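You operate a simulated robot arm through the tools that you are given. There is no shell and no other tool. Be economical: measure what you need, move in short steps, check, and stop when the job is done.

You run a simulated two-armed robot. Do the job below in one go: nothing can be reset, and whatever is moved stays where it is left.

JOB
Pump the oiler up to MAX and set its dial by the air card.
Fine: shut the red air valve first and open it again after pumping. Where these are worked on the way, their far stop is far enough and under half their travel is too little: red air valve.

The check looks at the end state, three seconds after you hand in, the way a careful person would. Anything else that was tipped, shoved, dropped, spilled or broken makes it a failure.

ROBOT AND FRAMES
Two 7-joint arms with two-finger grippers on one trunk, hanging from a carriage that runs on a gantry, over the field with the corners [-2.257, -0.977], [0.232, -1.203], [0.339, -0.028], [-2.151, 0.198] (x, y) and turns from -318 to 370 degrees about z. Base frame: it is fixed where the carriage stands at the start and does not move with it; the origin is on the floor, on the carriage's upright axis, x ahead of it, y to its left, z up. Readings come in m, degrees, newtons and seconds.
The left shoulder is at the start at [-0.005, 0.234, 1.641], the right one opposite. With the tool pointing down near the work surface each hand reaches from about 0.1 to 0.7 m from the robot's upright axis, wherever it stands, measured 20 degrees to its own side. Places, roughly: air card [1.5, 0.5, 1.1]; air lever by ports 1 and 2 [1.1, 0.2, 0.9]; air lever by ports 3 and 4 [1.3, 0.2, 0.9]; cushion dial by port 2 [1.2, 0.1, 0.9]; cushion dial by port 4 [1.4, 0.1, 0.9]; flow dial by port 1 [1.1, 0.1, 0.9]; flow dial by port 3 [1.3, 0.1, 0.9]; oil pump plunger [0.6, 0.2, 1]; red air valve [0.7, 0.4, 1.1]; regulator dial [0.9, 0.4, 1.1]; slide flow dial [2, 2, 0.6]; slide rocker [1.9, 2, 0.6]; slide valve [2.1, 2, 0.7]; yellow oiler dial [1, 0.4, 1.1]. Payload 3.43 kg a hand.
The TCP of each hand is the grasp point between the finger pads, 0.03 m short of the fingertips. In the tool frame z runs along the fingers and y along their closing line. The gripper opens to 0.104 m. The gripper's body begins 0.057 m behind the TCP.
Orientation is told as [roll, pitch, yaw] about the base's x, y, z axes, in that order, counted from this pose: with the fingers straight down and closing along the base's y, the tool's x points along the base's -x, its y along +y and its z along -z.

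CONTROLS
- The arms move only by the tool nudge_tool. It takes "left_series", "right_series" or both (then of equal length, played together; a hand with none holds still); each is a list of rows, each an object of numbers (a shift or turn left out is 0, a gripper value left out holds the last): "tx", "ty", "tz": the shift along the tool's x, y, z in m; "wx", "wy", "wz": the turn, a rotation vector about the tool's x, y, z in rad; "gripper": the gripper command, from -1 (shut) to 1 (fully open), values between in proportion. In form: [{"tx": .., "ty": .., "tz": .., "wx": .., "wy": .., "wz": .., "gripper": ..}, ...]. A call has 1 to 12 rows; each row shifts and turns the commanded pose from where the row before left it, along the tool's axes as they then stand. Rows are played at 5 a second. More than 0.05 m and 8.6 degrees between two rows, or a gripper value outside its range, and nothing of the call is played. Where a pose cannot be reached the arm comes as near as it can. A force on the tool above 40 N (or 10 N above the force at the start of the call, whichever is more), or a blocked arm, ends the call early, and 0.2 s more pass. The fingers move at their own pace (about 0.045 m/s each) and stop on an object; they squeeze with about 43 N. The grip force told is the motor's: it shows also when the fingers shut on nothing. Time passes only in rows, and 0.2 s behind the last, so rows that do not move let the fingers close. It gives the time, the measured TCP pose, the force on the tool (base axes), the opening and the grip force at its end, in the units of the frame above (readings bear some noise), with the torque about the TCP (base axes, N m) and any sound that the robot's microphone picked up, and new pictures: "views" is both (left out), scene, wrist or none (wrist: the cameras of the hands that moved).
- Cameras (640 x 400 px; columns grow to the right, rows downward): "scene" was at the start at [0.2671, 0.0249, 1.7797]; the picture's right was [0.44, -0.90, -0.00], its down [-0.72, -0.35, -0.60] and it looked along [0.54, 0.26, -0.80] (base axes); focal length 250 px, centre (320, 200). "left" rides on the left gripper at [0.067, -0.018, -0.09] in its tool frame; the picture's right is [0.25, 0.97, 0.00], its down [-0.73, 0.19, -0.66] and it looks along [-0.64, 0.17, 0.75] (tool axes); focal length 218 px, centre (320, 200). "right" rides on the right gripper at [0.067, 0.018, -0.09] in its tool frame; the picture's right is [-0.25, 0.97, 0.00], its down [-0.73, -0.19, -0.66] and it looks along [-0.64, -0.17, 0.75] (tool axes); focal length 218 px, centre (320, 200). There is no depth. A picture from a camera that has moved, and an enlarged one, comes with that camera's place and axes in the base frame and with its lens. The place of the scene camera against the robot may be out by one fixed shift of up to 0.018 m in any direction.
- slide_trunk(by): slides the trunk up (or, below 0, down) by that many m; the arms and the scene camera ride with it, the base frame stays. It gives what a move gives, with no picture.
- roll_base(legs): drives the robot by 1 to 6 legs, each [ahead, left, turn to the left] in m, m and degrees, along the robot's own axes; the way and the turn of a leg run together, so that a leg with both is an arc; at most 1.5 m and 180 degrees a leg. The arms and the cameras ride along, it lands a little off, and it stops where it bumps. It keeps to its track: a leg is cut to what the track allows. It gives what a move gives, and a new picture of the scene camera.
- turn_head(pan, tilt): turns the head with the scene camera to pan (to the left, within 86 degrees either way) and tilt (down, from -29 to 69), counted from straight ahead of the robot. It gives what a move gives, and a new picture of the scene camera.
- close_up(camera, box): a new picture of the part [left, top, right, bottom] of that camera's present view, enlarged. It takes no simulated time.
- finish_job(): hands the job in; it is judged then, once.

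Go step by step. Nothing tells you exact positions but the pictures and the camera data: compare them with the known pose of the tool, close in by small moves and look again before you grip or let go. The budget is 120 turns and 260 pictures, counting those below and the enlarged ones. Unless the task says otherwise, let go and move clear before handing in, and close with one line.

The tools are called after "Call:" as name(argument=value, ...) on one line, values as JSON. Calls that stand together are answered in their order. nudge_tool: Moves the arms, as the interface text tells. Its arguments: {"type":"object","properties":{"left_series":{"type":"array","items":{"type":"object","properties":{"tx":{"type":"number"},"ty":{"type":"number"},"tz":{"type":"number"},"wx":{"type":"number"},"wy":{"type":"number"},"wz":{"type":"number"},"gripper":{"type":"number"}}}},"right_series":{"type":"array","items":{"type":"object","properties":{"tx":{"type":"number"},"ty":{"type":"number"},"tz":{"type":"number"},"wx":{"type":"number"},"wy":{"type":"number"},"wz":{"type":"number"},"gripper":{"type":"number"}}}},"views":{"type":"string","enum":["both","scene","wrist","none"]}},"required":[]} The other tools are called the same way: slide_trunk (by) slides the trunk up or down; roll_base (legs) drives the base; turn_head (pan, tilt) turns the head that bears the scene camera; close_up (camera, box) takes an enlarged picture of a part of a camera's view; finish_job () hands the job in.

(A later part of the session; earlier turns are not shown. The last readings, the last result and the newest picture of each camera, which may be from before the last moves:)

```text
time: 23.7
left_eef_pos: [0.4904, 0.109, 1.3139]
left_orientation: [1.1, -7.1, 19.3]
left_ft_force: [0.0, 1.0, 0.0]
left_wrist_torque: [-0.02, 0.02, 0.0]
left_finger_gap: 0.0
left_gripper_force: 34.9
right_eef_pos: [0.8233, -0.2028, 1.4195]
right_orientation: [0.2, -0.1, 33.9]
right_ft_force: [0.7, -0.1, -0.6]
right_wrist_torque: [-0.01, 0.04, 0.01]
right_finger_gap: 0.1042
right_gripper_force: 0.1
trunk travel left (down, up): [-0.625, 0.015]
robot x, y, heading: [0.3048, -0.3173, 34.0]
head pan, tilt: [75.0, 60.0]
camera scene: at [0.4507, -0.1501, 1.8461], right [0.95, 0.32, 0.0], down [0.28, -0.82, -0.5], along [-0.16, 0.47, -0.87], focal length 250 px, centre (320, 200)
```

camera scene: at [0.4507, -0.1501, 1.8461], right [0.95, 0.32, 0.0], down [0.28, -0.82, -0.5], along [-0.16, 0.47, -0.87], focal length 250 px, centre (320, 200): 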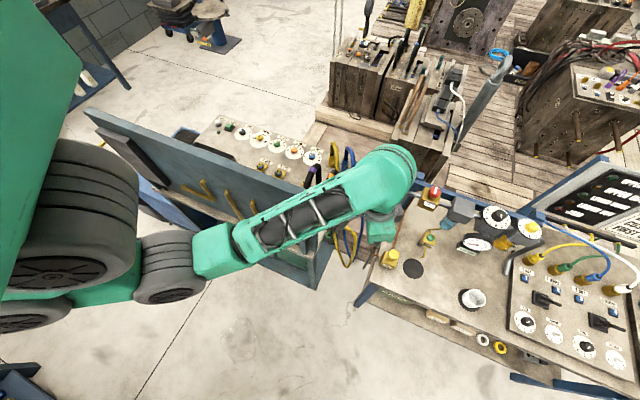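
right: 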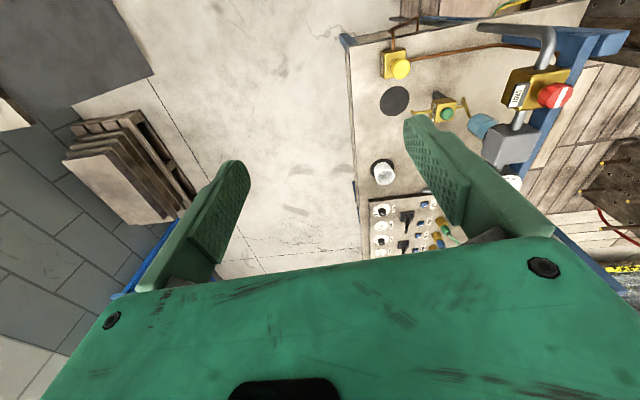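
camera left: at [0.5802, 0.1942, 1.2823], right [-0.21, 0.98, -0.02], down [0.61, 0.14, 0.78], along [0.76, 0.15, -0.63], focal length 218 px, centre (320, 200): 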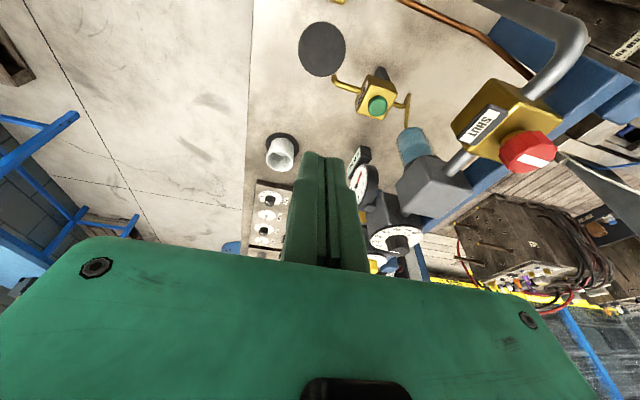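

Everything looks intact. I level the hand, bring it over the plunger, and aim the head there.

Call:
nudge_tool(left_series=[{"wy": 0.06, "tx": -0.047, "ty": 0.015}, {"wy": 0.06, "tx": -0.047, "ty": 0.015}, {"tx": -0.047, "ty": 0.015}, {"ty": 0.008}, {}], views="none")

Call:
turn_head(pan=25, tilt=50)

```text
time: 24.9
left_eef_pos: [0.607, 0.2059, 1.323]
left_orientation: [1.1, -0.2, 19.3]
left_ft_force: [-0.5, 0.7, 0.2]
left_wrist_torque: [0.0, 0.0, -0.03]
left_finger_gap: 0.0
left_gripper_force: 34.6
right_eef_pos: [0.8227, -0.2025, 1.4193]
right_orientation: [0.1, -0.1, 34.0]
right_ft_force: [-0.5, -0.2, -0.5]
right_wrist_torque: [0.0, -0.03, 0.02]
right_finger_gap: 0.1041
right_gripper_force: 0.1
trunk travel left (down, up): [-0.625, 0.015]
robot x, y, heading: [0.3015, -0.3202, 33.9]
head pan, tilt: [75.0, 60.0]
```

```text
time: 26.1
left_eef_pos: [0.6064, 0.2067, 1.3243]
left_orientation: [1.2, -0.3, 19.4]
left_ft_force: [0.0, 0.2, 0.2]
left_wrist_torque: [0.04, 0.01, 0.02]
left_finger_gap: 0.0
left_gripper_force: 34.5
right_eef_pos: [0.8231, -0.2036, 1.4191]
right_orientation: [0.0, 0.0, 33.8]
right_ft_force: [0.5, 0.6, -0.6]
right_wrist_torque: [0.0, -0.03, -0.02]
right_finger_gap: 0.1039
right_gripper_force: 0.1
trunk travel left (down, up): [-0.625, 0.015]
robot x, y, heading: [0.2983, -0.322, 34.0]
head pan, tilt: [25.0, 50.0]
camera scene: at [0.512, -0.1473, 1.8586], right [0.86, -0.52, 0.0], down [-0.4, -0.66, -0.64], along [0.33, 0.55, -0.77], focal length 250 px, centre (320, 200)
```

scene: 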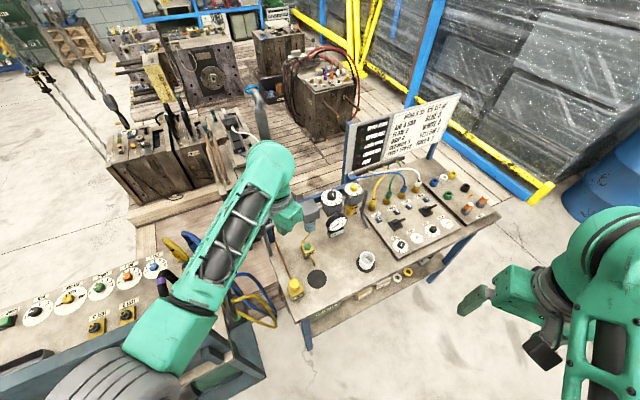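

Lower the hand toward the plunger and look.

Call:
nudge_tool(left_series=[{"tz": 0.05}, {"tz": 0.05}, {"tz": 0.05}, {"tz": 0.04}, {"tz": 0.03}, {}])

Call:
close_up(camera="scene", box=[240, 230, 360, 310])

```text
time: 27.5
left_eef_pos: [0.6046, 0.2113, 1.1028]
left_orientation: [1.1, -0.2, 19.4]
left_ft_force: [0.1, 0.4, 0.0]
left_wrist_torque: [0.01, 0.03, -0.01]
left_finger_gap: 0.0001
left_gripper_force: 34.8
right_eef_pos: [0.8238, -0.2028, 1.4202]
right_orientation: [0.1, 0.0, 33.9]
right_ft_force: [-0.4, -0.3, 1.0]
right_wrist_torque: [-0.04, -0.02, 0.01]
right_finger_gap: 0.1038
right_gripper_force: 0.0
trunk travel left (down, up): [-0.625, 0.015]
robot x, y, heading: [0.3007, -0.319, 34.1]
head pan, tilt: [25.0, 50.0]
camera scene: at [0.5121, -0.1473, 1.8587], right [0.86, -0.52, 0.0], down [-0.4, -0.66, -0.64], along [0.33, 0.55, -0.77], focal length 250 px, centre (320, 200)
camera left: at [0.5469, 0.1715, 1.1933], right [-0.56, 0.83, 0.02], down [0.63, 0.41, 0.66], along [0.54, 0.38, -0.75], focal length 218 px, centre (320, 200)
```

scene: 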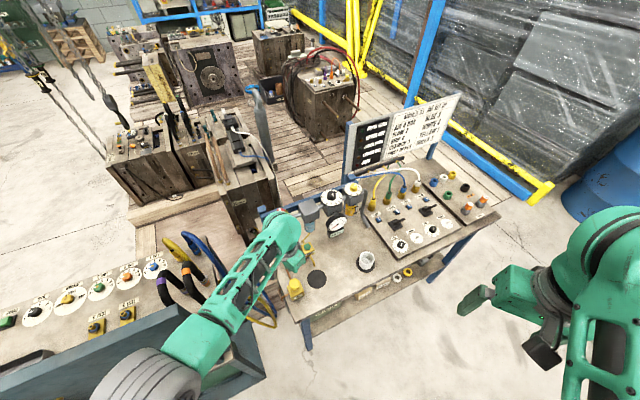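
left: 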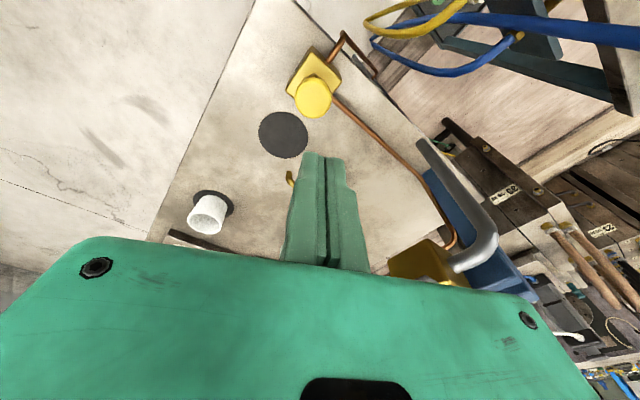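

```text
5.00 times, centred on (300, 270) of scene
camera zoom: at [0.5121, -0.1473, 1.8587], right [0.86, -0.52, 0.0], down [-0.4, -0.66, -0.64], along [0.33, 0.55, -0.77], focal length 1247 px, centre (420, -150)
```

zoom: 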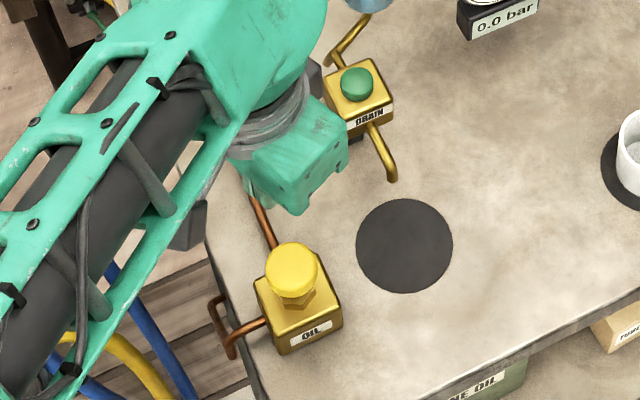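

The plunger is centred at (0.605, 0.207). I come down onto it, first to just above.

Call:
nudge_tool(left_series=[{"tx": 0.0015, "ty": -0.004, "tz": 0.03}, {"tz": 0.04}, {"tz": 0.02, "ty": -0.002}, {"tz": 0.01}, {"tz": 0.01}, {}], views="wrist")

Call:
close_up(camera="scene", box=[240, 230, 360, 310])

Call:
close_up(camera="scene", box=[340, 195, 370, 220])

```text
time: 28.9
left_eef_pos: [0.6063, 0.2073, 0.9927]
left_orientation: [1.1, -0.2, 19.3]
left_ft_force: [0.2, 0.2, -0.2]
left_wrist_torque: [0.02, -0.03, -0.01]
left_finger_gap: 0.0
left_gripper_force: 35.0
right_eef_pos: [0.8221, -0.2027, 1.4198]
right_orientation: [0.1, -0.1, 34.0]
right_ft_force: [-1.3, 0.9, 0.5]
right_wrist_torque: [0.02, -0.02, 0.03]
right_finger_gap: 0.1039
right_gripper_force: 0.0
trunk travel left (down, up): [-0.625, 0.015]
robot x, y, heading: [0.3008, -0.3201, 33.8]
head pan, tilt: [25.0, 50.0]
camera left: at [0.5482, 0.1672, 1.0827], right [-0.56, 0.83, 0.02], down [0.63, 0.41, 0.66], along [0.54, 0.38, -0.75], focal length 218 px, centre (320, 200)
```

left: 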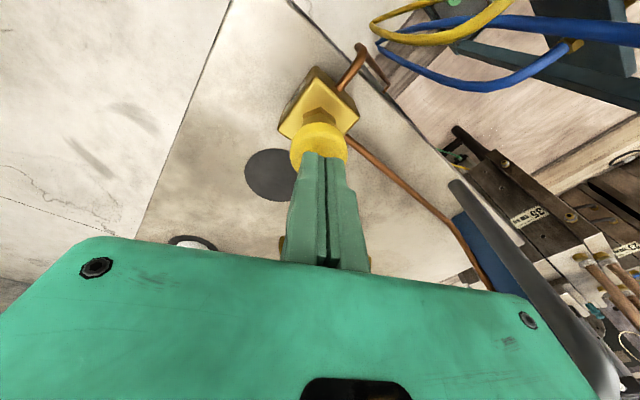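

```text
5.00 times, centred on (300, 270) of scene
camera zoom: at [0.5121, -0.1473, 1.8587], right [0.86, -0.52, 0.0], down [-0.4, -0.66, -0.64], along [0.33, 0.55, -0.77], focal length 1247 px, centre (420, -150)
```

zoom: 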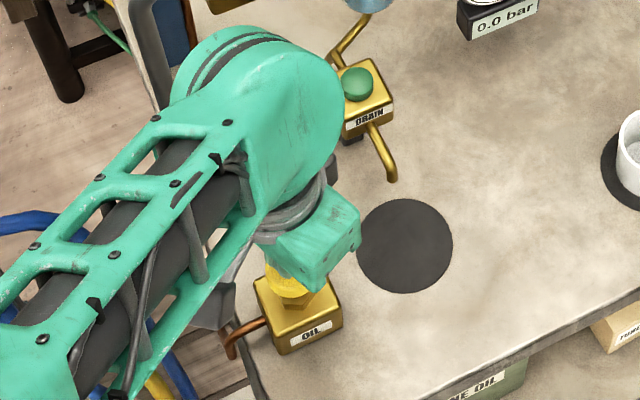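

```text
16.00 times, centred on (355, 208) of scene
camera zoom: at [0.5121, -0.1473, 1.8587], right [0.86, -0.52, 0.0], down [-0.4, -0.66, -0.64], along [0.33, 0.55, -0.77], focal length 3991 px, centre (-240, 80)
```

zoom: 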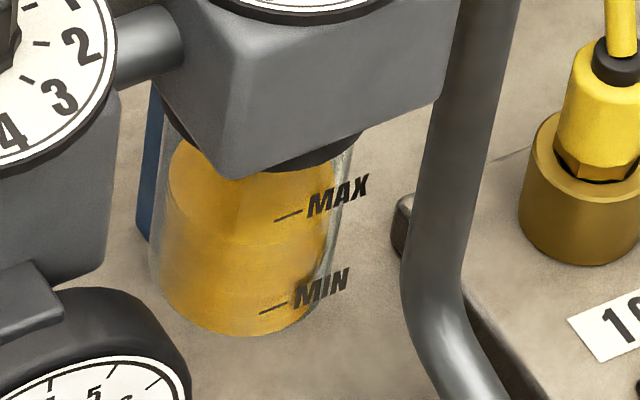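

No contact yet. Press down step by step.

Call:
nudge_tool(left_series=[{"tz": 0.006}, {"tz": 0.006}, {"tz": 0.006}], views="none")

Call:
close_up(camera="scene", box=[340, 195, 370, 220])

Call:
close_up(camera="left", box=[240, 60, 400, 190])

```text
time: 29.7
left_eef_pos: [0.6066, 0.2073, 0.9749]
left_orientation: [1.1, -0.3, 19.3]
left_ft_force: [-0.3, -0.3, 3.0]
left_wrist_torque: [-0.03, -0.01, 0.01]
left_finger_gap: 0.0058
left_gripper_force: 34.5
right_eef_pos: [0.8238, -0.2035, 1.4191]
right_orientation: [0.2, 0.0, 34.0]
right_ft_force: [-0.4, 0.0, 0.2]
right_wrist_torque: [-0.02, -0.01, -0.02]
right_finger_gap: 0.104
right_gripper_force: 0.1
trunk travel left (down, up): [-0.625, 0.015]
robot x, y, heading: [0.303, -0.3168, 33.8]
head pan, tilt: [25.0, 50.0]
```

```text
16.00 times, centred on (355, 208) of scene
camera zoom: at [0.5121, -0.1473, 1.8588], right [0.86, -0.52, 0.0], down [-0.4, -0.66, -0.64], along [0.33, 0.55, -0.77], focal length 3991 px, centre (-240, 80)
```

zoom: 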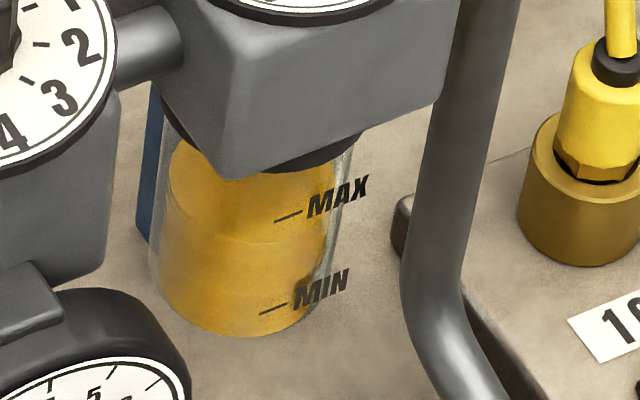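

```text
3.08 times, centred on (320, 125) of left
camera zoom: at [0.5483, 0.1676, 1.0655], right [-0.56, 0.83, 0.02], down [0.63, 0.41, 0.66], along [0.54, 0.38, -0.75], focal length 672 px, centre (320, 431)
```

zoom: 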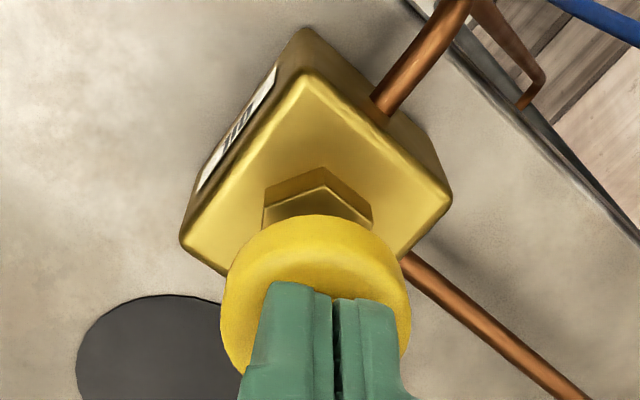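

Contact with light force; continue pressing.

Call:
nudge_tool(left_series=[{"tz": 0.005}, {"tz": 0.005}, {"tz": 0.005}], views="none")

Call:
close_up(camera="scene", box=[340, 195, 370, 220])

Call:
close_up(camera="left", box=[240, 60, 400, 190])

```text
time: 30.5
left_eef_pos: [0.6074, 0.2073, 0.9602]
left_orientation: [1.1, -0.3, 19.4]
left_ft_force: [-1.8, -2.2, 9.5]
left_wrist_torque: [-0.05, 0.01, -0.03]
left_finger_gap: 0.0061
left_gripper_force: 34.5
right_eef_pos: [0.8244, -0.2025, 1.4197]
right_orientation: [0.2, -0.2, 33.9]
right_ft_force: [-0.3, 0.4, 0.2]
right_wrist_torque: [-0.02, 0.01, 0.01]
right_finger_gap: 0.104
right_gripper_force: 0.2
trunk travel left (down, up): [-0.625, 0.015]
robot x, y, heading: [0.3013, -0.3176, 34.0]
head pan, tilt: [25.0, 50.0]
```

```text
16.00 times, centred on (355, 208) of scene
camera zoom: at [0.5121, -0.1472, 1.8588], right [0.86, -0.52, 0.0], down [-0.4, -0.66, -0.64], along [0.33, 0.55, -0.77], focal length 3991 px, centre (-240, 80)
```

zoom: 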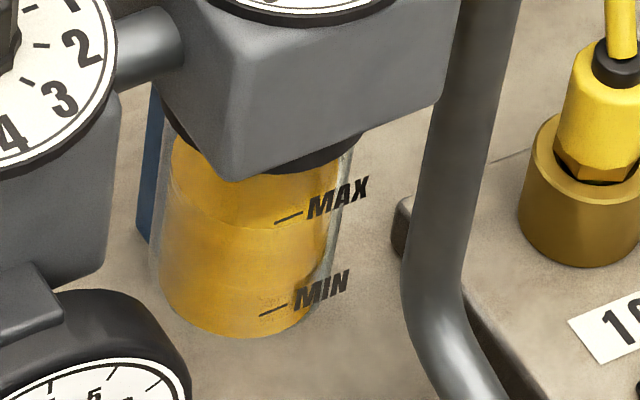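

```text
3.08 times, centred on (320, 125) of left
camera zoom: at [0.5486, 0.1682, 1.0506], right [-0.56, 0.83, 0.02], down [0.63, 0.41, 0.66], along [0.54, 0.38, -0.75], focal length 672 px, centre (320, 431)
```

zoom: 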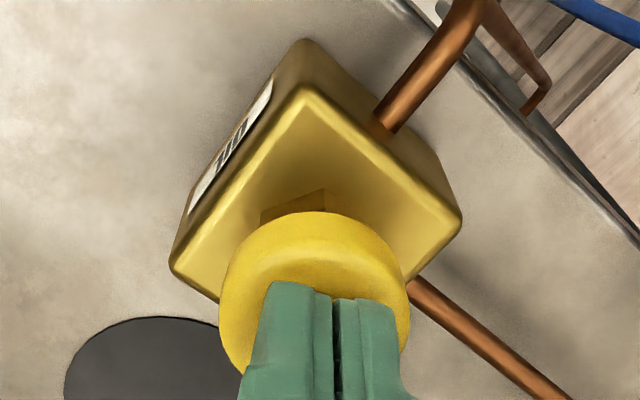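

The plunger moves and the level rises with the stroke. I press on to the end of the stroke.

Call:
nudge_tool(left_series=[{"tz": 0.004}, {"tz": 0.004}, {"tz": 0.003}], views="none")

Call:
close_up(camera="scene", box=[340, 195, 370, 220])

```text
time: 31.1
left_eef_pos: [0.6094, 0.2115, 0.9579]
left_orientation: [1.2, -0.6, 19.1]
left_ft_force: [-7.4, -6.8, 24.7]
left_wrist_torque: [-0.27, 0.14, -0.06]
left_finger_gap: 0.006
left_gripper_force: 34.6
right_eef_pos: [0.8223, -0.2029, 1.4196]
right_orientation: [0.3, -0.2, 33.9]
right_ft_force: [0.4, 0.1, 0.9]
right_wrist_torque: [0.0, -0.02, -0.02]
right_finger_gap: 0.104
right_gripper_force: 0.1
trunk travel left (down, up): [-0.625, 0.015]
robot x, y, heading: [0.3041, -0.3183, 34.0]
head pan, tilt: [25.0, 50.0]
stopped in row 3 (left hand): the force on the tool passed its limit at 51 N (the readings are from after the stop); the commanded pose is now the measured one
```

```text
16.00 times, centred on (355, 208) of scene
camera zoom: at [0.5116, -0.1474, 1.8587], right [0.86, -0.52, 0.0], down [-0.4, -0.66, -0.64], along [0.33, 0.55, -0.77], focal length 3991 px, centre (-240, 80)
```

zoom: 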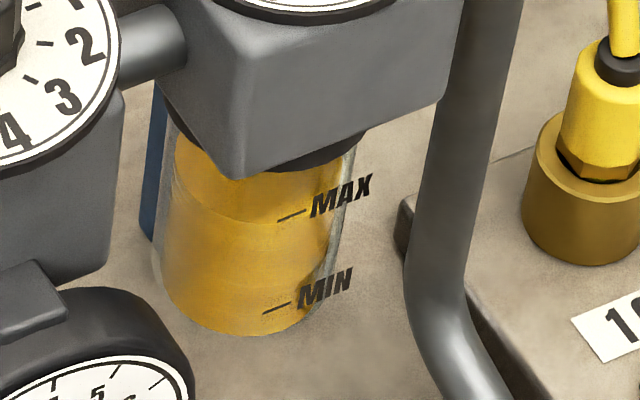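

End of stroke reached. I lift the fingers clear and check the settled level.

Call:
nudge_tool(left_series=[{"tz": -0.02}, {"tz": -0.03}, {}], views="none")

Call:
close_up(camera="scene", box=[345, 200, 365, 216])

Call:
close_up(camera="scene", box=[240, 230, 360, 310])

```text
time: 31.9
left_eef_pos: [0.6076, 0.2071, 1.0043]
left_orientation: [1.2, -0.5, 19.3]
left_ft_force: [0.5, -0.7, 0.7]
left_wrist_torque: [0.03, -0.06, 0.01]
left_finger_gap: 0.0
left_gripper_force: 34.6
right_eef_pos: [0.8231, -0.2036, 1.4186]
right_orientation: [0.1, 0.0, 33.9]
right_ft_force: [0.7, 0.3, -0.1]
right_wrist_torque: [-0.01, 0.03, 0.0]
right_finger_gap: 0.1043
right_gripper_force: 0.2
trunk travel left (down, up): [-0.625, 0.015]
robot x, y, heading: [0.3005, -0.318, 33.6]
head pan, tilt: [25.0, 50.0]
```

```text
16.00 times, centred on (355, 208) of scene
camera zoom: at [0.5119, -0.1475, 1.8586], right [0.86, -0.52, 0.0], down [-0.4, -0.66, -0.64], along [0.33, 0.55, -0.77], focal length 3991 px, centre (-240, 72)
```

zoom: 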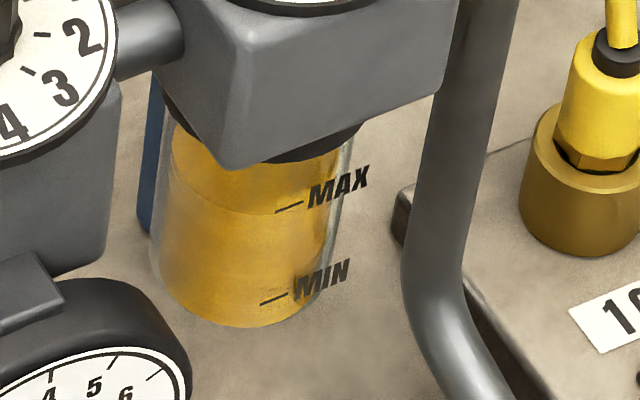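

```text
5.00 times, centred on (300, 270) of scene
camera zoom: at [0.5119, -0.1475, 1.8586], right [0.86, -0.52, 0.0], down [-0.4, -0.66, -0.64], along [0.33, 0.55, -0.77], focal length 1247 px, centre (420, -150)
```

zoom: 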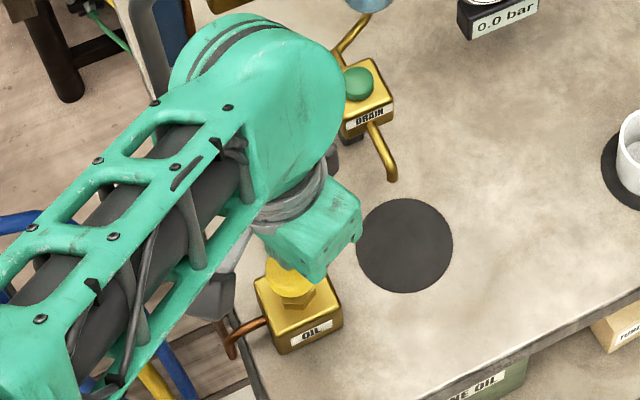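

It looks close to MAX. For a flatter view I bring the right hand's camera in front of the oiler bowl.

Call:
close_up(camera="scene", box=[350, 205, 360, 211])

Call:
nudge_tool(right_series=[{"tz": 0.05}, {"tz": 0.05}, {"tz": 0.04}, {"wy": -0.14}, {"wy": -0.14}, {"wy": -0.14}, {"wy": -0.1}])

```text
16.00 times, centred on (355, 208) of scene
camera zoom: at [0.5119, -0.1475, 1.8586], right [0.86, -0.52, 0.0], down [-0.4, -0.66, -0.64], along [0.33, 0.55, -0.77], focal length 3991 px, centre (-240, 72)
```

zoom: 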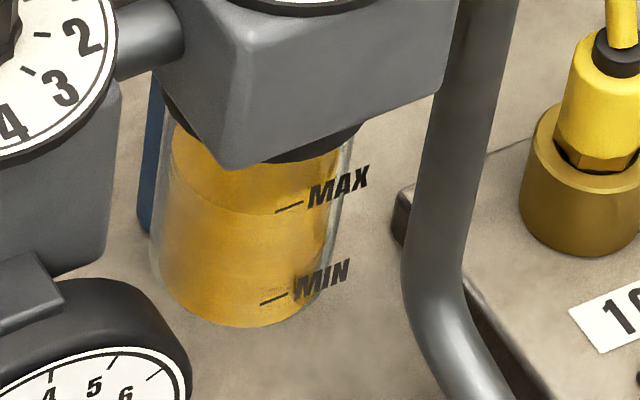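

```text
time: 33.5
left_eef_pos: [0.6091, 0.2079, 1.0053]
left_orientation: [1.3, -0.5, 19.3]
left_ft_force: [0.3, -0.2, 0.7]
left_wrist_torque: [0.0, 0.01, -0.02]
left_finger_gap: 0.0
left_gripper_force: 34.6
right_eef_pos: [0.8226, -0.2028, 1.2793]
right_orientation: [0.3, -30.0, 33.8]
right_ft_force: [0.1, 0.5, 0.6]
right_wrist_torque: [-0.01, -0.03, 0.01]
right_finger_gap: 0.1041
right_gripper_force: 0.0
trunk travel left (down, up): [-0.625, 0.015]
robot x, y, heading: [0.3032, -0.3197, 33.7]
head pan, tilt: [25.0, 50.0]
camera scene: at [0.5118, -0.1475, 1.8586], right [0.86, -0.52, 0.0], down [-0.4, -0.66, -0.64], along [0.33, 0.55, -0.77], focal length 250 px, centre (320, 200)
camera right: at [0.728, -0.2457, 1.3239], right [-0.36, 0.92, 0.13], down [0.36, 0.01, 0.93], along [0.86, 0.38, -0.34], focal length 218 px, centre (320, 200)
```

scene: 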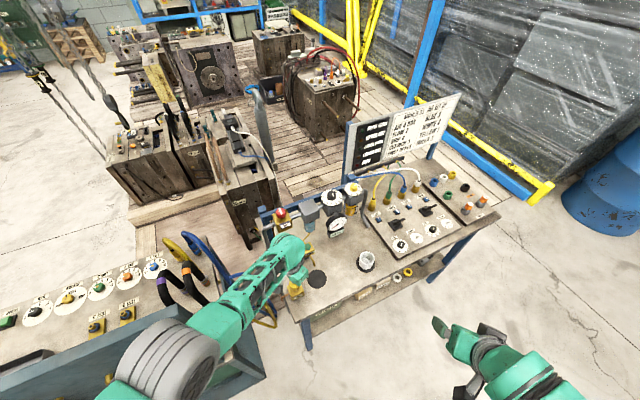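
right: 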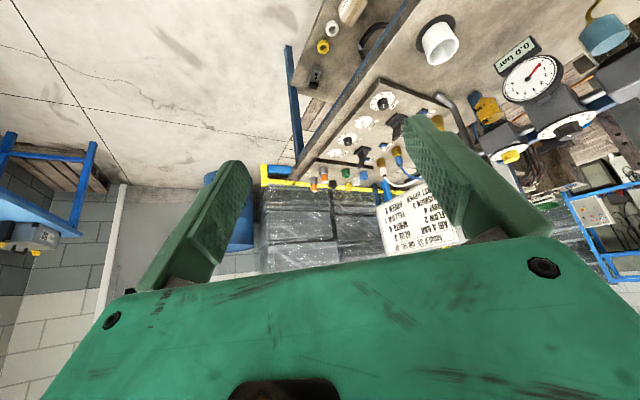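

Call:
close_up(camera="right", box=[468, 85, 528, 165])

```text
5.00 times, centred on (498, 125) of right
camera zoom: at [0.728, -0.2457, 1.3239], right [-0.36, 0.92, 0.13], down [0.36, 0.01, 0.93], along [0.86, 0.38, -0.34], focal length 1091 px, centre (-570, 575)
```

zoom: 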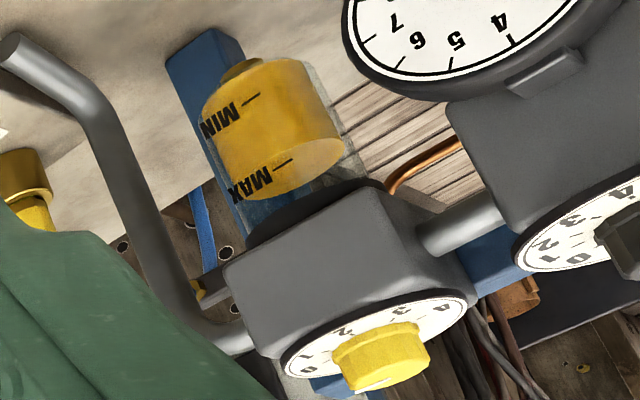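

Call:
close_up(camera="right", box=[484, 92, 504, 112])

```text
16.00 times, centred on (494, 102) of right
camera zoom: at [0.728, -0.2457, 1.3239], right [-0.36, 0.92, 0.13], down [0.36, 0.01, 0.93], along [0.86, 0.38, -0.34], focal length 3492 px, centre (-2464, 1768)
```

zoom: 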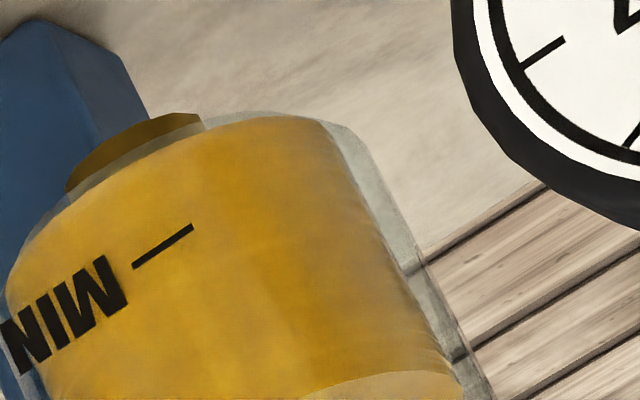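

Call:
close_up(camera="right", box=[484, 105, 504, 125])

```text
16.00 times, centred on (494, 115) of right
camera zoom: at [0.728, -0.2457, 1.3239], right [-0.36, 0.92, 0.13], down [0.36, 0.01, 0.93], along [0.86, 0.38, -0.34], focal length 3492 px, centre (-2464, 1560)
```

zoom: 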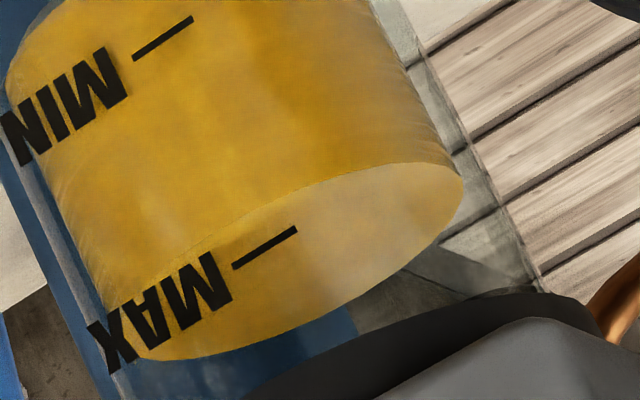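

With this flatter view the level is clearly still a bit below MAX (~85% of MIN–MAX). I give a partial second stroke while watching.

Call:
nudge_tool(left_series=[{"tz": 0.01, "ty": -0.001}, {"tz": 0.01}, {"tz": 0.006}, {"tz": 0.004}, {}], views="none")

Call:
close_up(camera="right", box=[484, 105, 504, 125])

```text
time: 34.7
left_eef_pos: [0.6086, 0.2083, 0.9746]
left_orientation: [1.2, -0.4, 19.4]
left_ft_force: [-0.5, -0.5, 3.5]
left_wrist_torque: [-0.04, 0.0, 0.02]
left_finger_gap: 0.0057
left_gripper_force: 34.6
right_eef_pos: [0.822, -0.2026, 1.2788]
right_orientation: [0.2, -30.0, 33.8]
right_ft_force: [-0.4, 0.4, -0.4]
right_wrist_torque: [-0.01, 0.03, -0.01]
right_finger_gap: 0.104
right_gripper_force: 0.1
trunk travel left (down, up): [-0.625, 0.015]
robot x, y, heading: [0.302, -0.3228, 33.9]
head pan, tilt: [25.0, 50.0]
```

```text
16.00 times, centred on (494, 115) of right
camera zoom: at [0.7284, -0.2457, 1.324], right [-0.36, 0.93, 0.13], down [0.36, 0.01, 0.93], along [0.86, 0.38, -0.34], focal length 3492 px, centre (-2464, 1560)
```

zoom: 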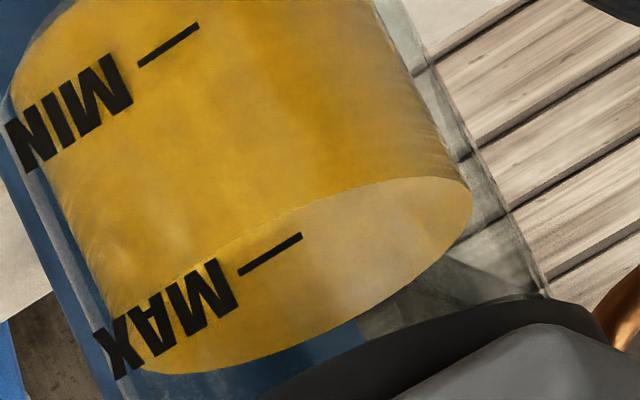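

Call:
nudge_tool(left_series=[{"tz": 0.004}, {"tz": 0.003}, {}], views="none")

Call:
close_up(camera="right", box=[484, 105, 504, 125])

```text
time: 35.5
left_eef_pos: [0.6094, 0.2091, 0.9691]
left_orientation: [1.3, -0.5, 19.3]
left_ft_force: [0.4, -2.1, 6.2]
left_wrist_torque: [-0.05, 0.03, 0.0]
left_finger_gap: 0.0061
left_gripper_force: 34.5
right_eef_pos: [0.8238, -0.2017, 1.2793]
right_orientation: [0.1, -29.9, 33.9]
right_ft_force: [-0.1, -0.5, 0.6]
right_wrist_torque: [0.04, 0.03, -0.02]
right_finger_gap: 0.1039
right_gripper_force: 0.1
trunk travel left (down, up): [-0.625, 0.015]
robot x, y, heading: [0.3045, -0.3191, 34.0]
head pan, tilt: [25.0, 50.0]
```

```text
16.00 times, centred on (494, 115) of right
camera zoom: at [0.7285, -0.2457, 1.3241], right [-0.36, 0.93, 0.13], down [0.36, 0.01, 0.93], along [0.86, 0.38, -0.34], focal length 3492 px, centre (-2464, 1560)
```

zoom: 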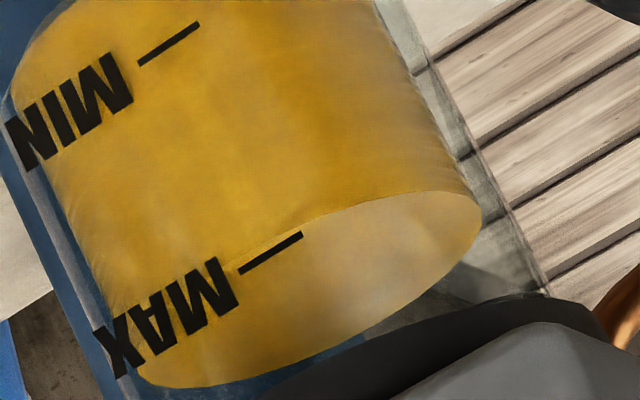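

The edge is near the MAX tick, but parallax matters, so I bring the right camera lower and more in front of the bowl for a level view.

Call:
nudge_tool(right_series=[{"tx": -0.0118, "tz": 0.042, "ty": 0.004}, {"tx": -0.0118, "tz": 0.042, "ty": 0.004}, {"tx": -0.0118, "tz": 0.042, "ty": 0.004}, {"tx": -0.0118, "tz": 0.042, "ty": 0.004}, {"tx": -0.0118, "tz": 0.042, "ty": 0.004}, {"tx": -0.0118, "tz": 0.042, "ty": 0.004}, {"wx": -0.07, "wz": -0.121}, {"wx": -0.07, "wz": -0.121}, {"wx": -0.07, "wz": -0.121}, {"wx": -0.07, "wz": -0.121}])

```text
time: 37.7
left_eef_pos: [0.6093, 0.2077, 0.9678]
left_orientation: [1.2, -0.5, 19.3]
left_ft_force: [1.2, 1.1, 6.4]
left_wrist_torque: [0.01, -0.04, -0.05]
left_finger_gap: 0.006
left_gripper_force: 34.3
right_eef_pos: [0.893, -0.0782, 1.1799]
right_orientation: [-1.6, -27.9, 65.8]
right_ft_force: [-0.3, 0.0, -0.2]
right_wrist_torque: [0.04, -0.02, 0.01]
right_finger_gap: 0.104
right_gripper_force: 0.1
right hand out of reach, approached as far as the arm can: row 7, 8, 9, 10
trunk travel left (down, up): [-0.625, 0.015]
robot x, y, heading: [0.3033, -0.316, 34.0]
head pan, tilt: [25.0, 50.0]
camera scene: at [0.512, -0.1473, 1.8588], right [0.86, -0.52, 0.0], down [-0.4, -0.66, -0.64], along [0.33, 0.55, -0.77], focal length 250 px, centre (320, 200)
camera right: at [0.8323, -0.1632, 1.2271], right [-0.79, 0.61, 0.1], down [0.3, 0.23, 0.93], along [0.54, 0.76, -0.36], focal length 218 px, centre (320, 200)
```

scene: 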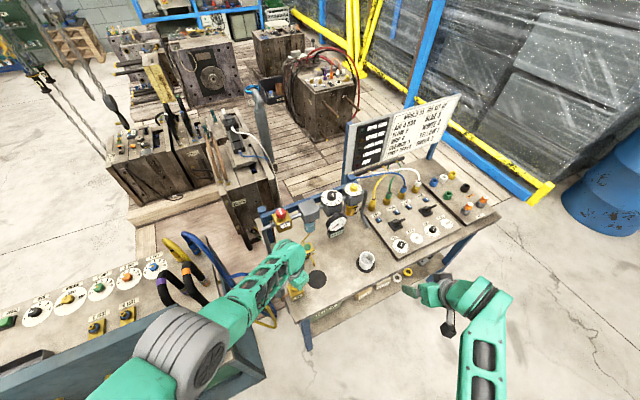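
right: 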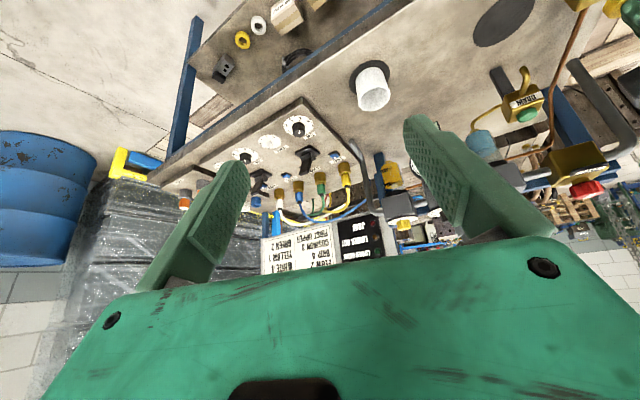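

Call:
close_up(camera="right", box=[375, 150, 415, 240])

Call:
close_up(camera="right", box=[382, 164, 402, 184])

```text
4.44 times, centred on (395, 195) of right
camera zoom: at [0.8323, -0.1632, 1.2271], right [-0.79, 0.61, 0.1], down [0.3, 0.23, 0.93], along [0.54, 0.76, -0.36], focal length 970 px, centre (-13, 222)
```

zoom: 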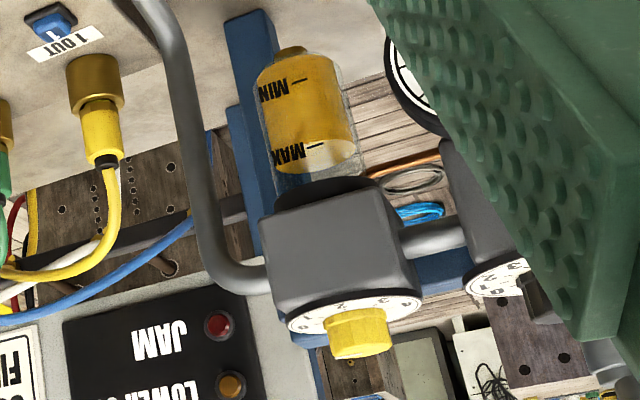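

```text
16.00 times, centred on (392, 174) of right
camera zoom: at [0.8323, -0.1632, 1.2271], right [-0.79, 0.61, 0.1], down [0.3, 0.23, 0.93], along [0.54, 0.76, -0.36], focal length 3492 px, centre (-832, 616)
```

zoom: 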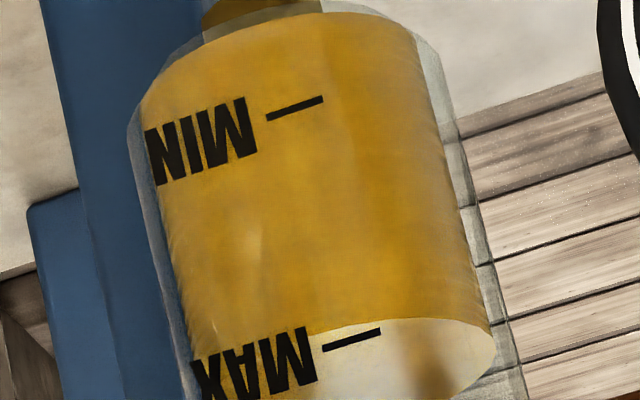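

True level is ~88%; the remaining part of this stroke should bring it to MAX. Press a bit further and watch.

Call:
nudge_tool(left_series=[{"tz": 0.003}, {"tz": 0.003}, {}], views="none")

Call:
close_up(camera="right", box=[382, 168, 402, 188])

```text
time: 38.5
left_eef_pos: [0.609, 0.2083, 0.9623]
left_orientation: [1.2, -0.5, 19.2]
left_ft_force: [0.9, -1.1, 8.5]
left_wrist_torque: [0.01, 0.04, -0.03]
left_finger_gap: 0.0062
left_gripper_force: 34.4
right_eef_pos: [0.8919, -0.0789, 1.1807]
right_orientation: [-1.6, -27.9, 65.7]
right_ft_force: [0.1, 0.3, 0.3]
right_wrist_torque: [0.01, 0.01, 0.0]
right_finger_gap: 0.1041
right_gripper_force: 0.1
trunk travel left (down, up): [-0.625, 0.015]
robot x, y, heading: [0.3019, -0.32, 33.7]
head pan, tilt: [25.0, 50.0]
```

```text
16.00 times, centred on (392, 178) of right
camera zoom: at [0.8329, -0.1629, 1.2276], right [-0.79, 0.61, 0.1], down [0.29, 0.23, 0.93], along [0.55, 0.76, -0.36], focal length 3492 px, centre (-832, 552)
```

zoom: 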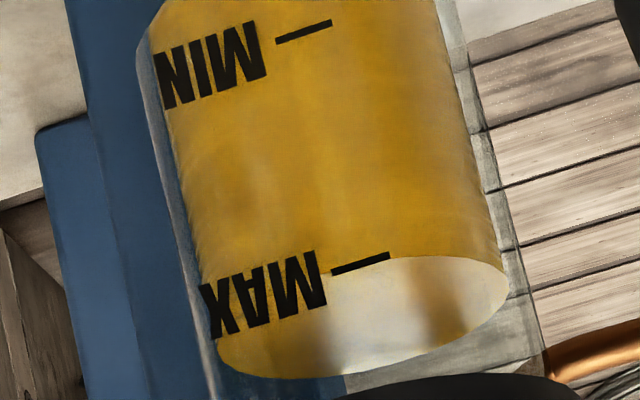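

Almost exactly at the tick; a last 3 mm.

Call:
nudge_tool(left_series=[{"tz": 0.002}, {"tz": 0.001}, {}], views="none")

Call:
close_up(camera="right", box=[382, 168, 402, 188])

```text
time: 39.3
left_eef_pos: [0.6095, 0.2077, 0.9595]
left_orientation: [1.2, -0.5, 19.3]
left_ft_force: [-0.9, -1.6, 10.1]
left_wrist_torque: [-0.02, 0.06, -0.08]
left_finger_gap: 0.0063
left_gripper_force: 35.0
right_eef_pos: [0.8929, -0.0786, 1.1812]
right_orientation: [-1.6, -28.0, 65.7]
right_ft_force: [0.6, 0.0, -0.1]
right_wrist_torque: [-0.03, 0.01, 0.01]
right_finger_gap: 0.1039
right_gripper_force: 0.1
trunk travel left (down, up): [-0.625, 0.015]
robot x, y, heading: [0.3002, -0.3196, 33.7]
head pan, tilt: [25.0, 50.0]
```

```text
16.00 times, centred on (392, 178) of right
camera zoom: at [0.8329, -0.1629, 1.2275], right [-0.79, 0.61, 0.1], down [0.29, 0.23, 0.93], along [0.55, 0.76, -0.36], focal length 3492 px, centre (-832, 552)
```

zoom: 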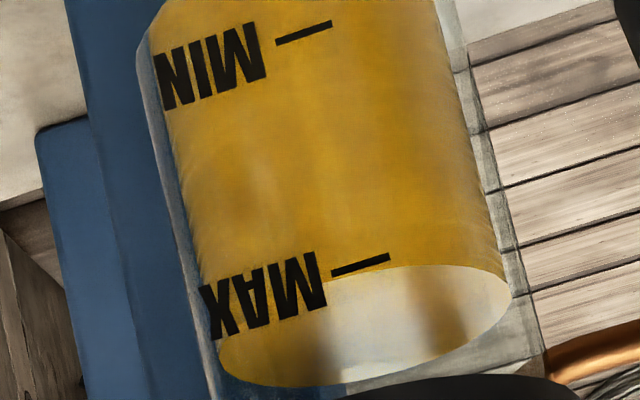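

The level edge now sits at MAX allowing for parallax. I lift the left hand off the plunger and raise the right hand clear.

Call:
nudge_tool(left_series=[{"tz": -0.03}, {"tz": -0.04}, {"tz": -0.05}, {"tz": -0.05}, {"tz": -0.05}, {"tz": -0.05}], views="none")

Call:
close_up(camera="right", box=[382, 168, 402, 188])

```text
time: 40.7
left_eef_pos: [0.6086, 0.2032, 1.2278]
left_orientation: [1.1, -0.4, 19.3]
left_ft_force: [0.5, -0.3, -0.7]
left_wrist_torque: [-0.01, -0.03, 0.03]
left_finger_gap: 0.0002
left_gripper_force: 35.0
right_eef_pos: [0.893, -0.0799, 1.1797]
right_orientation: [-1.6, -28.0, 65.9]
right_ft_force: [-0.3, -1.3, -0.1]
right_wrist_torque: [0.02, 0.0, 0.04]
right_finger_gap: 0.1041
right_gripper_force: 0.0
trunk travel left (down, up): [-0.625, 0.015]
robot x, y, heading: [0.3035, -0.3234, 34.1]
head pan, tilt: [25.0, 50.0]
```

```text
16.00 times, centred on (392, 178) of right
camera zoom: at [0.8327, -0.1632, 1.2273], right [-0.79, 0.61, 0.1], down [0.29, 0.23, 0.93], along [0.55, 0.76, -0.36], focal length 3492 px, centre (-832, 552)
```

zoom: 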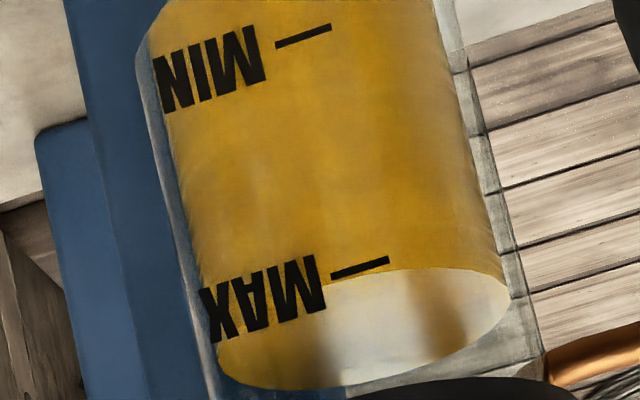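

Level holds at MAX. I retract the right hand, then drive the base back nearer the bench.

Call:
nudge_tool(right_series=[{"tx": 0.012, "tz": -0.0455}, {"tx": 0.012, "tz": -0.0455}, {"tx": 0.012, "tz": -0.0455}, {"tx": 0.012, "tz": -0.0455}, {"tx": 0.012, "tz": -0.0455}, {"tx": 0.012, "tz": -0.0455}], left_series=[{"tz": -0.04}, {}, {}, {}, {}, {}], views="none")

Call:
roll_base(legs=[[0.15, 0.222, 0], [0, 0, -22]])

```text
time: 42.1
left_eef_pos: [0.6099, 0.2017, 1.2692]
left_orientation: [1.1, -0.5, 19.3]
left_ft_force: [-0.3, -0.6, 0.2]
left_wrist_torque: [0.0, -0.02, -0.03]
left_finger_gap: 0.0005
left_gripper_force: 34.7
right_eef_pos: [0.8115, -0.2607, 1.3804]
right_orientation: [0.3, -29.9, 65.8]
right_ft_force: [-0.6, 1.2, 0.0]
right_wrist_torque: [0.04, 0.0, -0.01]
right_finger_gap: 0.1039
right_gripper_force: 0.0
trunk travel left (down, up): [-0.625, 0.015]
robot x, y, heading: [0.3046, -0.317, 34.1]
head pan, tilt: [25.0, 50.0]
```

```text
time: 45.2
left_eef_pos: [0.7835, 0.3137, 1.27]
left_orientation: [1.2, -0.4, -2.8]
left_ft_force: [0.3, 0.2, -0.1]
left_wrist_torque: [0.03, -0.03, -0.02]
left_finger_gap: 0.0
left_gripper_force: 34.3
right_eef_pos: [0.7973, -0.191, 1.3804]
right_orientation: [0.3, -30.0, 43.8]
right_ft_force: [0.1, 0.0, 0.9]
right_wrist_torque: [0.01, -0.01, -0.01]
right_finger_gap: 0.1042
right_gripper_force: 0.0
trunk travel left (down, up): [-0.625, 0.015]
robot x, y, heading: [0.3002, -0.052, 11.9]
head pan, tilt: [25.0, 50.0]
camera scene: at [0.5645, 0.0273, 1.8587], right [0.6, -0.8, 0.0], down [-0.61, -0.46, -0.64], along [0.51, 0.39, -0.77], focal length 250 px, centre (320, 200)
```

scene: 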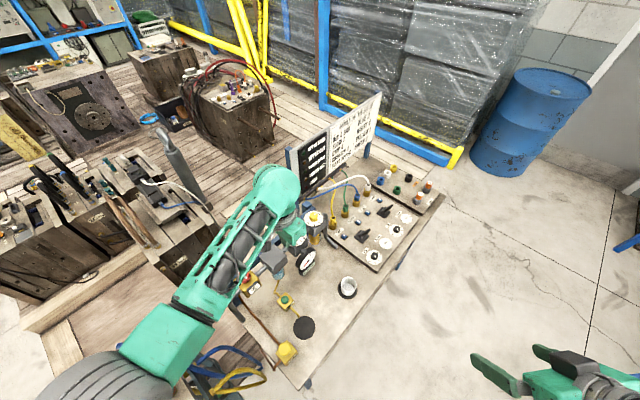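

Back in position. I move the left hand over the red valve, opened and turned to the earlier end orientation.

Call:
nudge_tool(left_series=[{"tx": 0.04, "ty": 0.027, "gripper": 0.25}, {"tx": 0.04, "ty": 0.027}, {"tx": 0.04, "ty": 0.028}, {"wz": 0.13, "tz": 0.02}, {"wz": 0.13, "tz": 0.02}, {"wz": 0.13, "tz": 0.02}, {"wz": 0.13}, {"wz": 0.13}, {"wz": 0.13}, {"wz": 0.13}, {"wz": 0.13}, {}])

Call:
close_up(camera="left", box=[220, 60, 420, 190])

```text
time: 47.8
left_eef_pos: [0.6676, 0.4022, 1.2108]
left_orientation: [0.9, 0.8, -62.3]
left_ft_force: [-0.6, -0.3, 0.2]
left_wrist_torque: [0.0, 0.03, 0.02]
left_finger_gap: 0.0651
left_gripper_force: 0.0
right_eef_pos: [0.7962, -0.1921, 1.3801]
right_orientation: [0.3, -30.0, 43.9]
right_ft_force: [0.5, -0.5, -0.8]
right_wrist_torque: [0.01, -0.02, -0.02]
right_finger_gap: 0.1043
right_gripper_force: 0.1
trunk travel left (down, up): [-0.625, 0.015]
robot x, y, heading: [0.3032, -0.0599, 11.9]
head pan, tilt: [25.0, 50.0]
camera scene: at [0.5645, 0.0273, 1.8587], right [0.6, -0.8, 0.0], down [-0.61, -0.46, -0.64], along [0.51, 0.39, -0.77], focal length 250 px, centre (320, 200)
camera left: at [0.6199, 0.4527, 1.3007], right [0.74, 0.67, 0.02], down [0.5, -0.57, 0.65], along [0.45, -0.47, -0.76], focal length 218 px, centre (320, 200)
```

scene: 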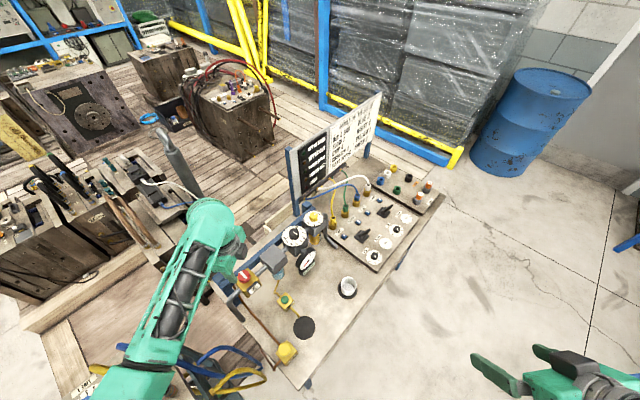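
left: 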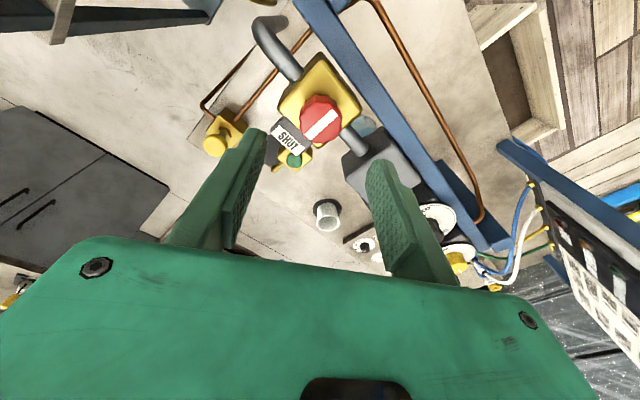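

```text
3.08 times, centred on (320, 125) of left
camera zoom: at [0.6199, 0.4527, 1.3007], right [0.74, 0.67, 0.02], down [0.5, -0.57, 0.65], along [0.45, -0.47, -0.76], focal length 672 px, centre (320, 431)
```

zoom: 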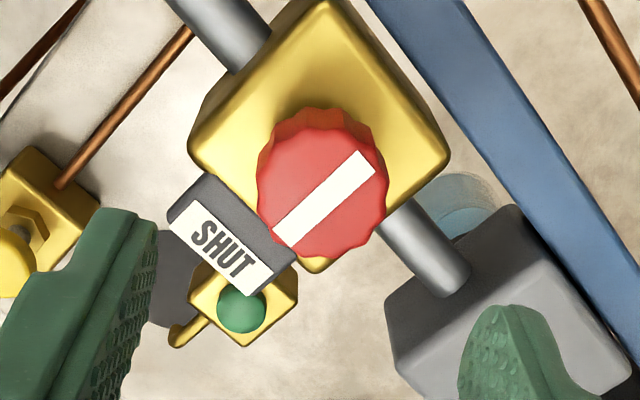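

The bar points at SHUT. Lower and grip, then turn back counter-clockwise.

Call:
nudge_tool(left_series=[{"tx": 0.0026, "ty": 0.0014, "tz": 0.03}, {"tz": 0.03}, {"tz": 0.01}, {"gripper": -1}, {}, {}, {"wz": -0.1}, {"wz": -0.13}, {"wz": -0.13}, {"wz": -0.13}, {"wz": -0.13}], views="wrist")

Call:
close_up(camera="scene", box=[220, 210, 340, 310])

```text
time: 50.2
left_eef_pos: [0.6661, 0.4054, 1.1381]
left_orientation: [1.1, 0.1, -26.8]
left_ft_force: [-13.5, -13.0, 9.7]
left_wrist_torque: [0.06, 1.44, -0.03]
left_finger_gap: 0.034
left_gripper_force: 45.3
right_eef_pos: [0.7952, -0.1922, 1.3792]
right_orientation: [0.3, -29.9, 43.8]
right_ft_force: [0.2, -0.4, -0.2]
right_wrist_torque: [-0.03, 0.0, 0.03]
right_finger_gap: 0.1038
right_gripper_force: 0.1
trunk travel left (down, up): [-0.625, 0.015]
robot x, y, heading: [0.3026, -0.0525, 12.0]
head pan, tilt: [25.0, 50.0]
camera left: at [0.5973, 0.4188, 1.2285], right [0.21, 0.98, 0.02], down [0.73, -0.17, 0.66], along [0.65, -0.12, -0.75], focal length 218 px, centre (320, 200)
```

left: 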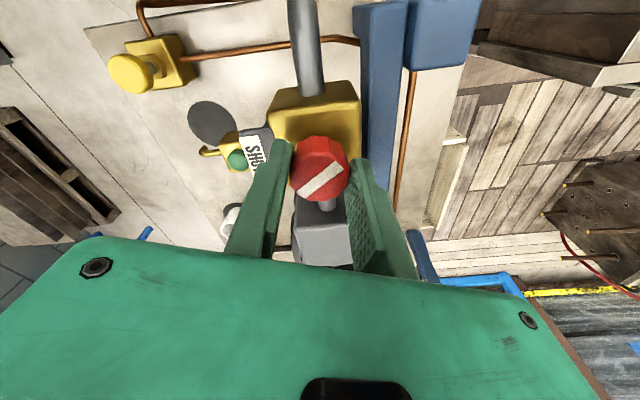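

```text
4.00 times, centred on (280, 260) of scene
camera zoom: at [0.5639, 0.0267, 1.8583], right [0.6, -0.8, 0.0], down [-0.61, -0.46, -0.64], along [0.51, 0.39, -0.77], focal length 998 px, centre (480, -40)
```

zoom: 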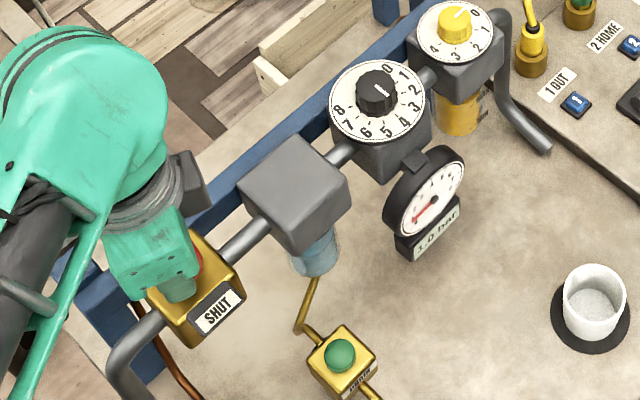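

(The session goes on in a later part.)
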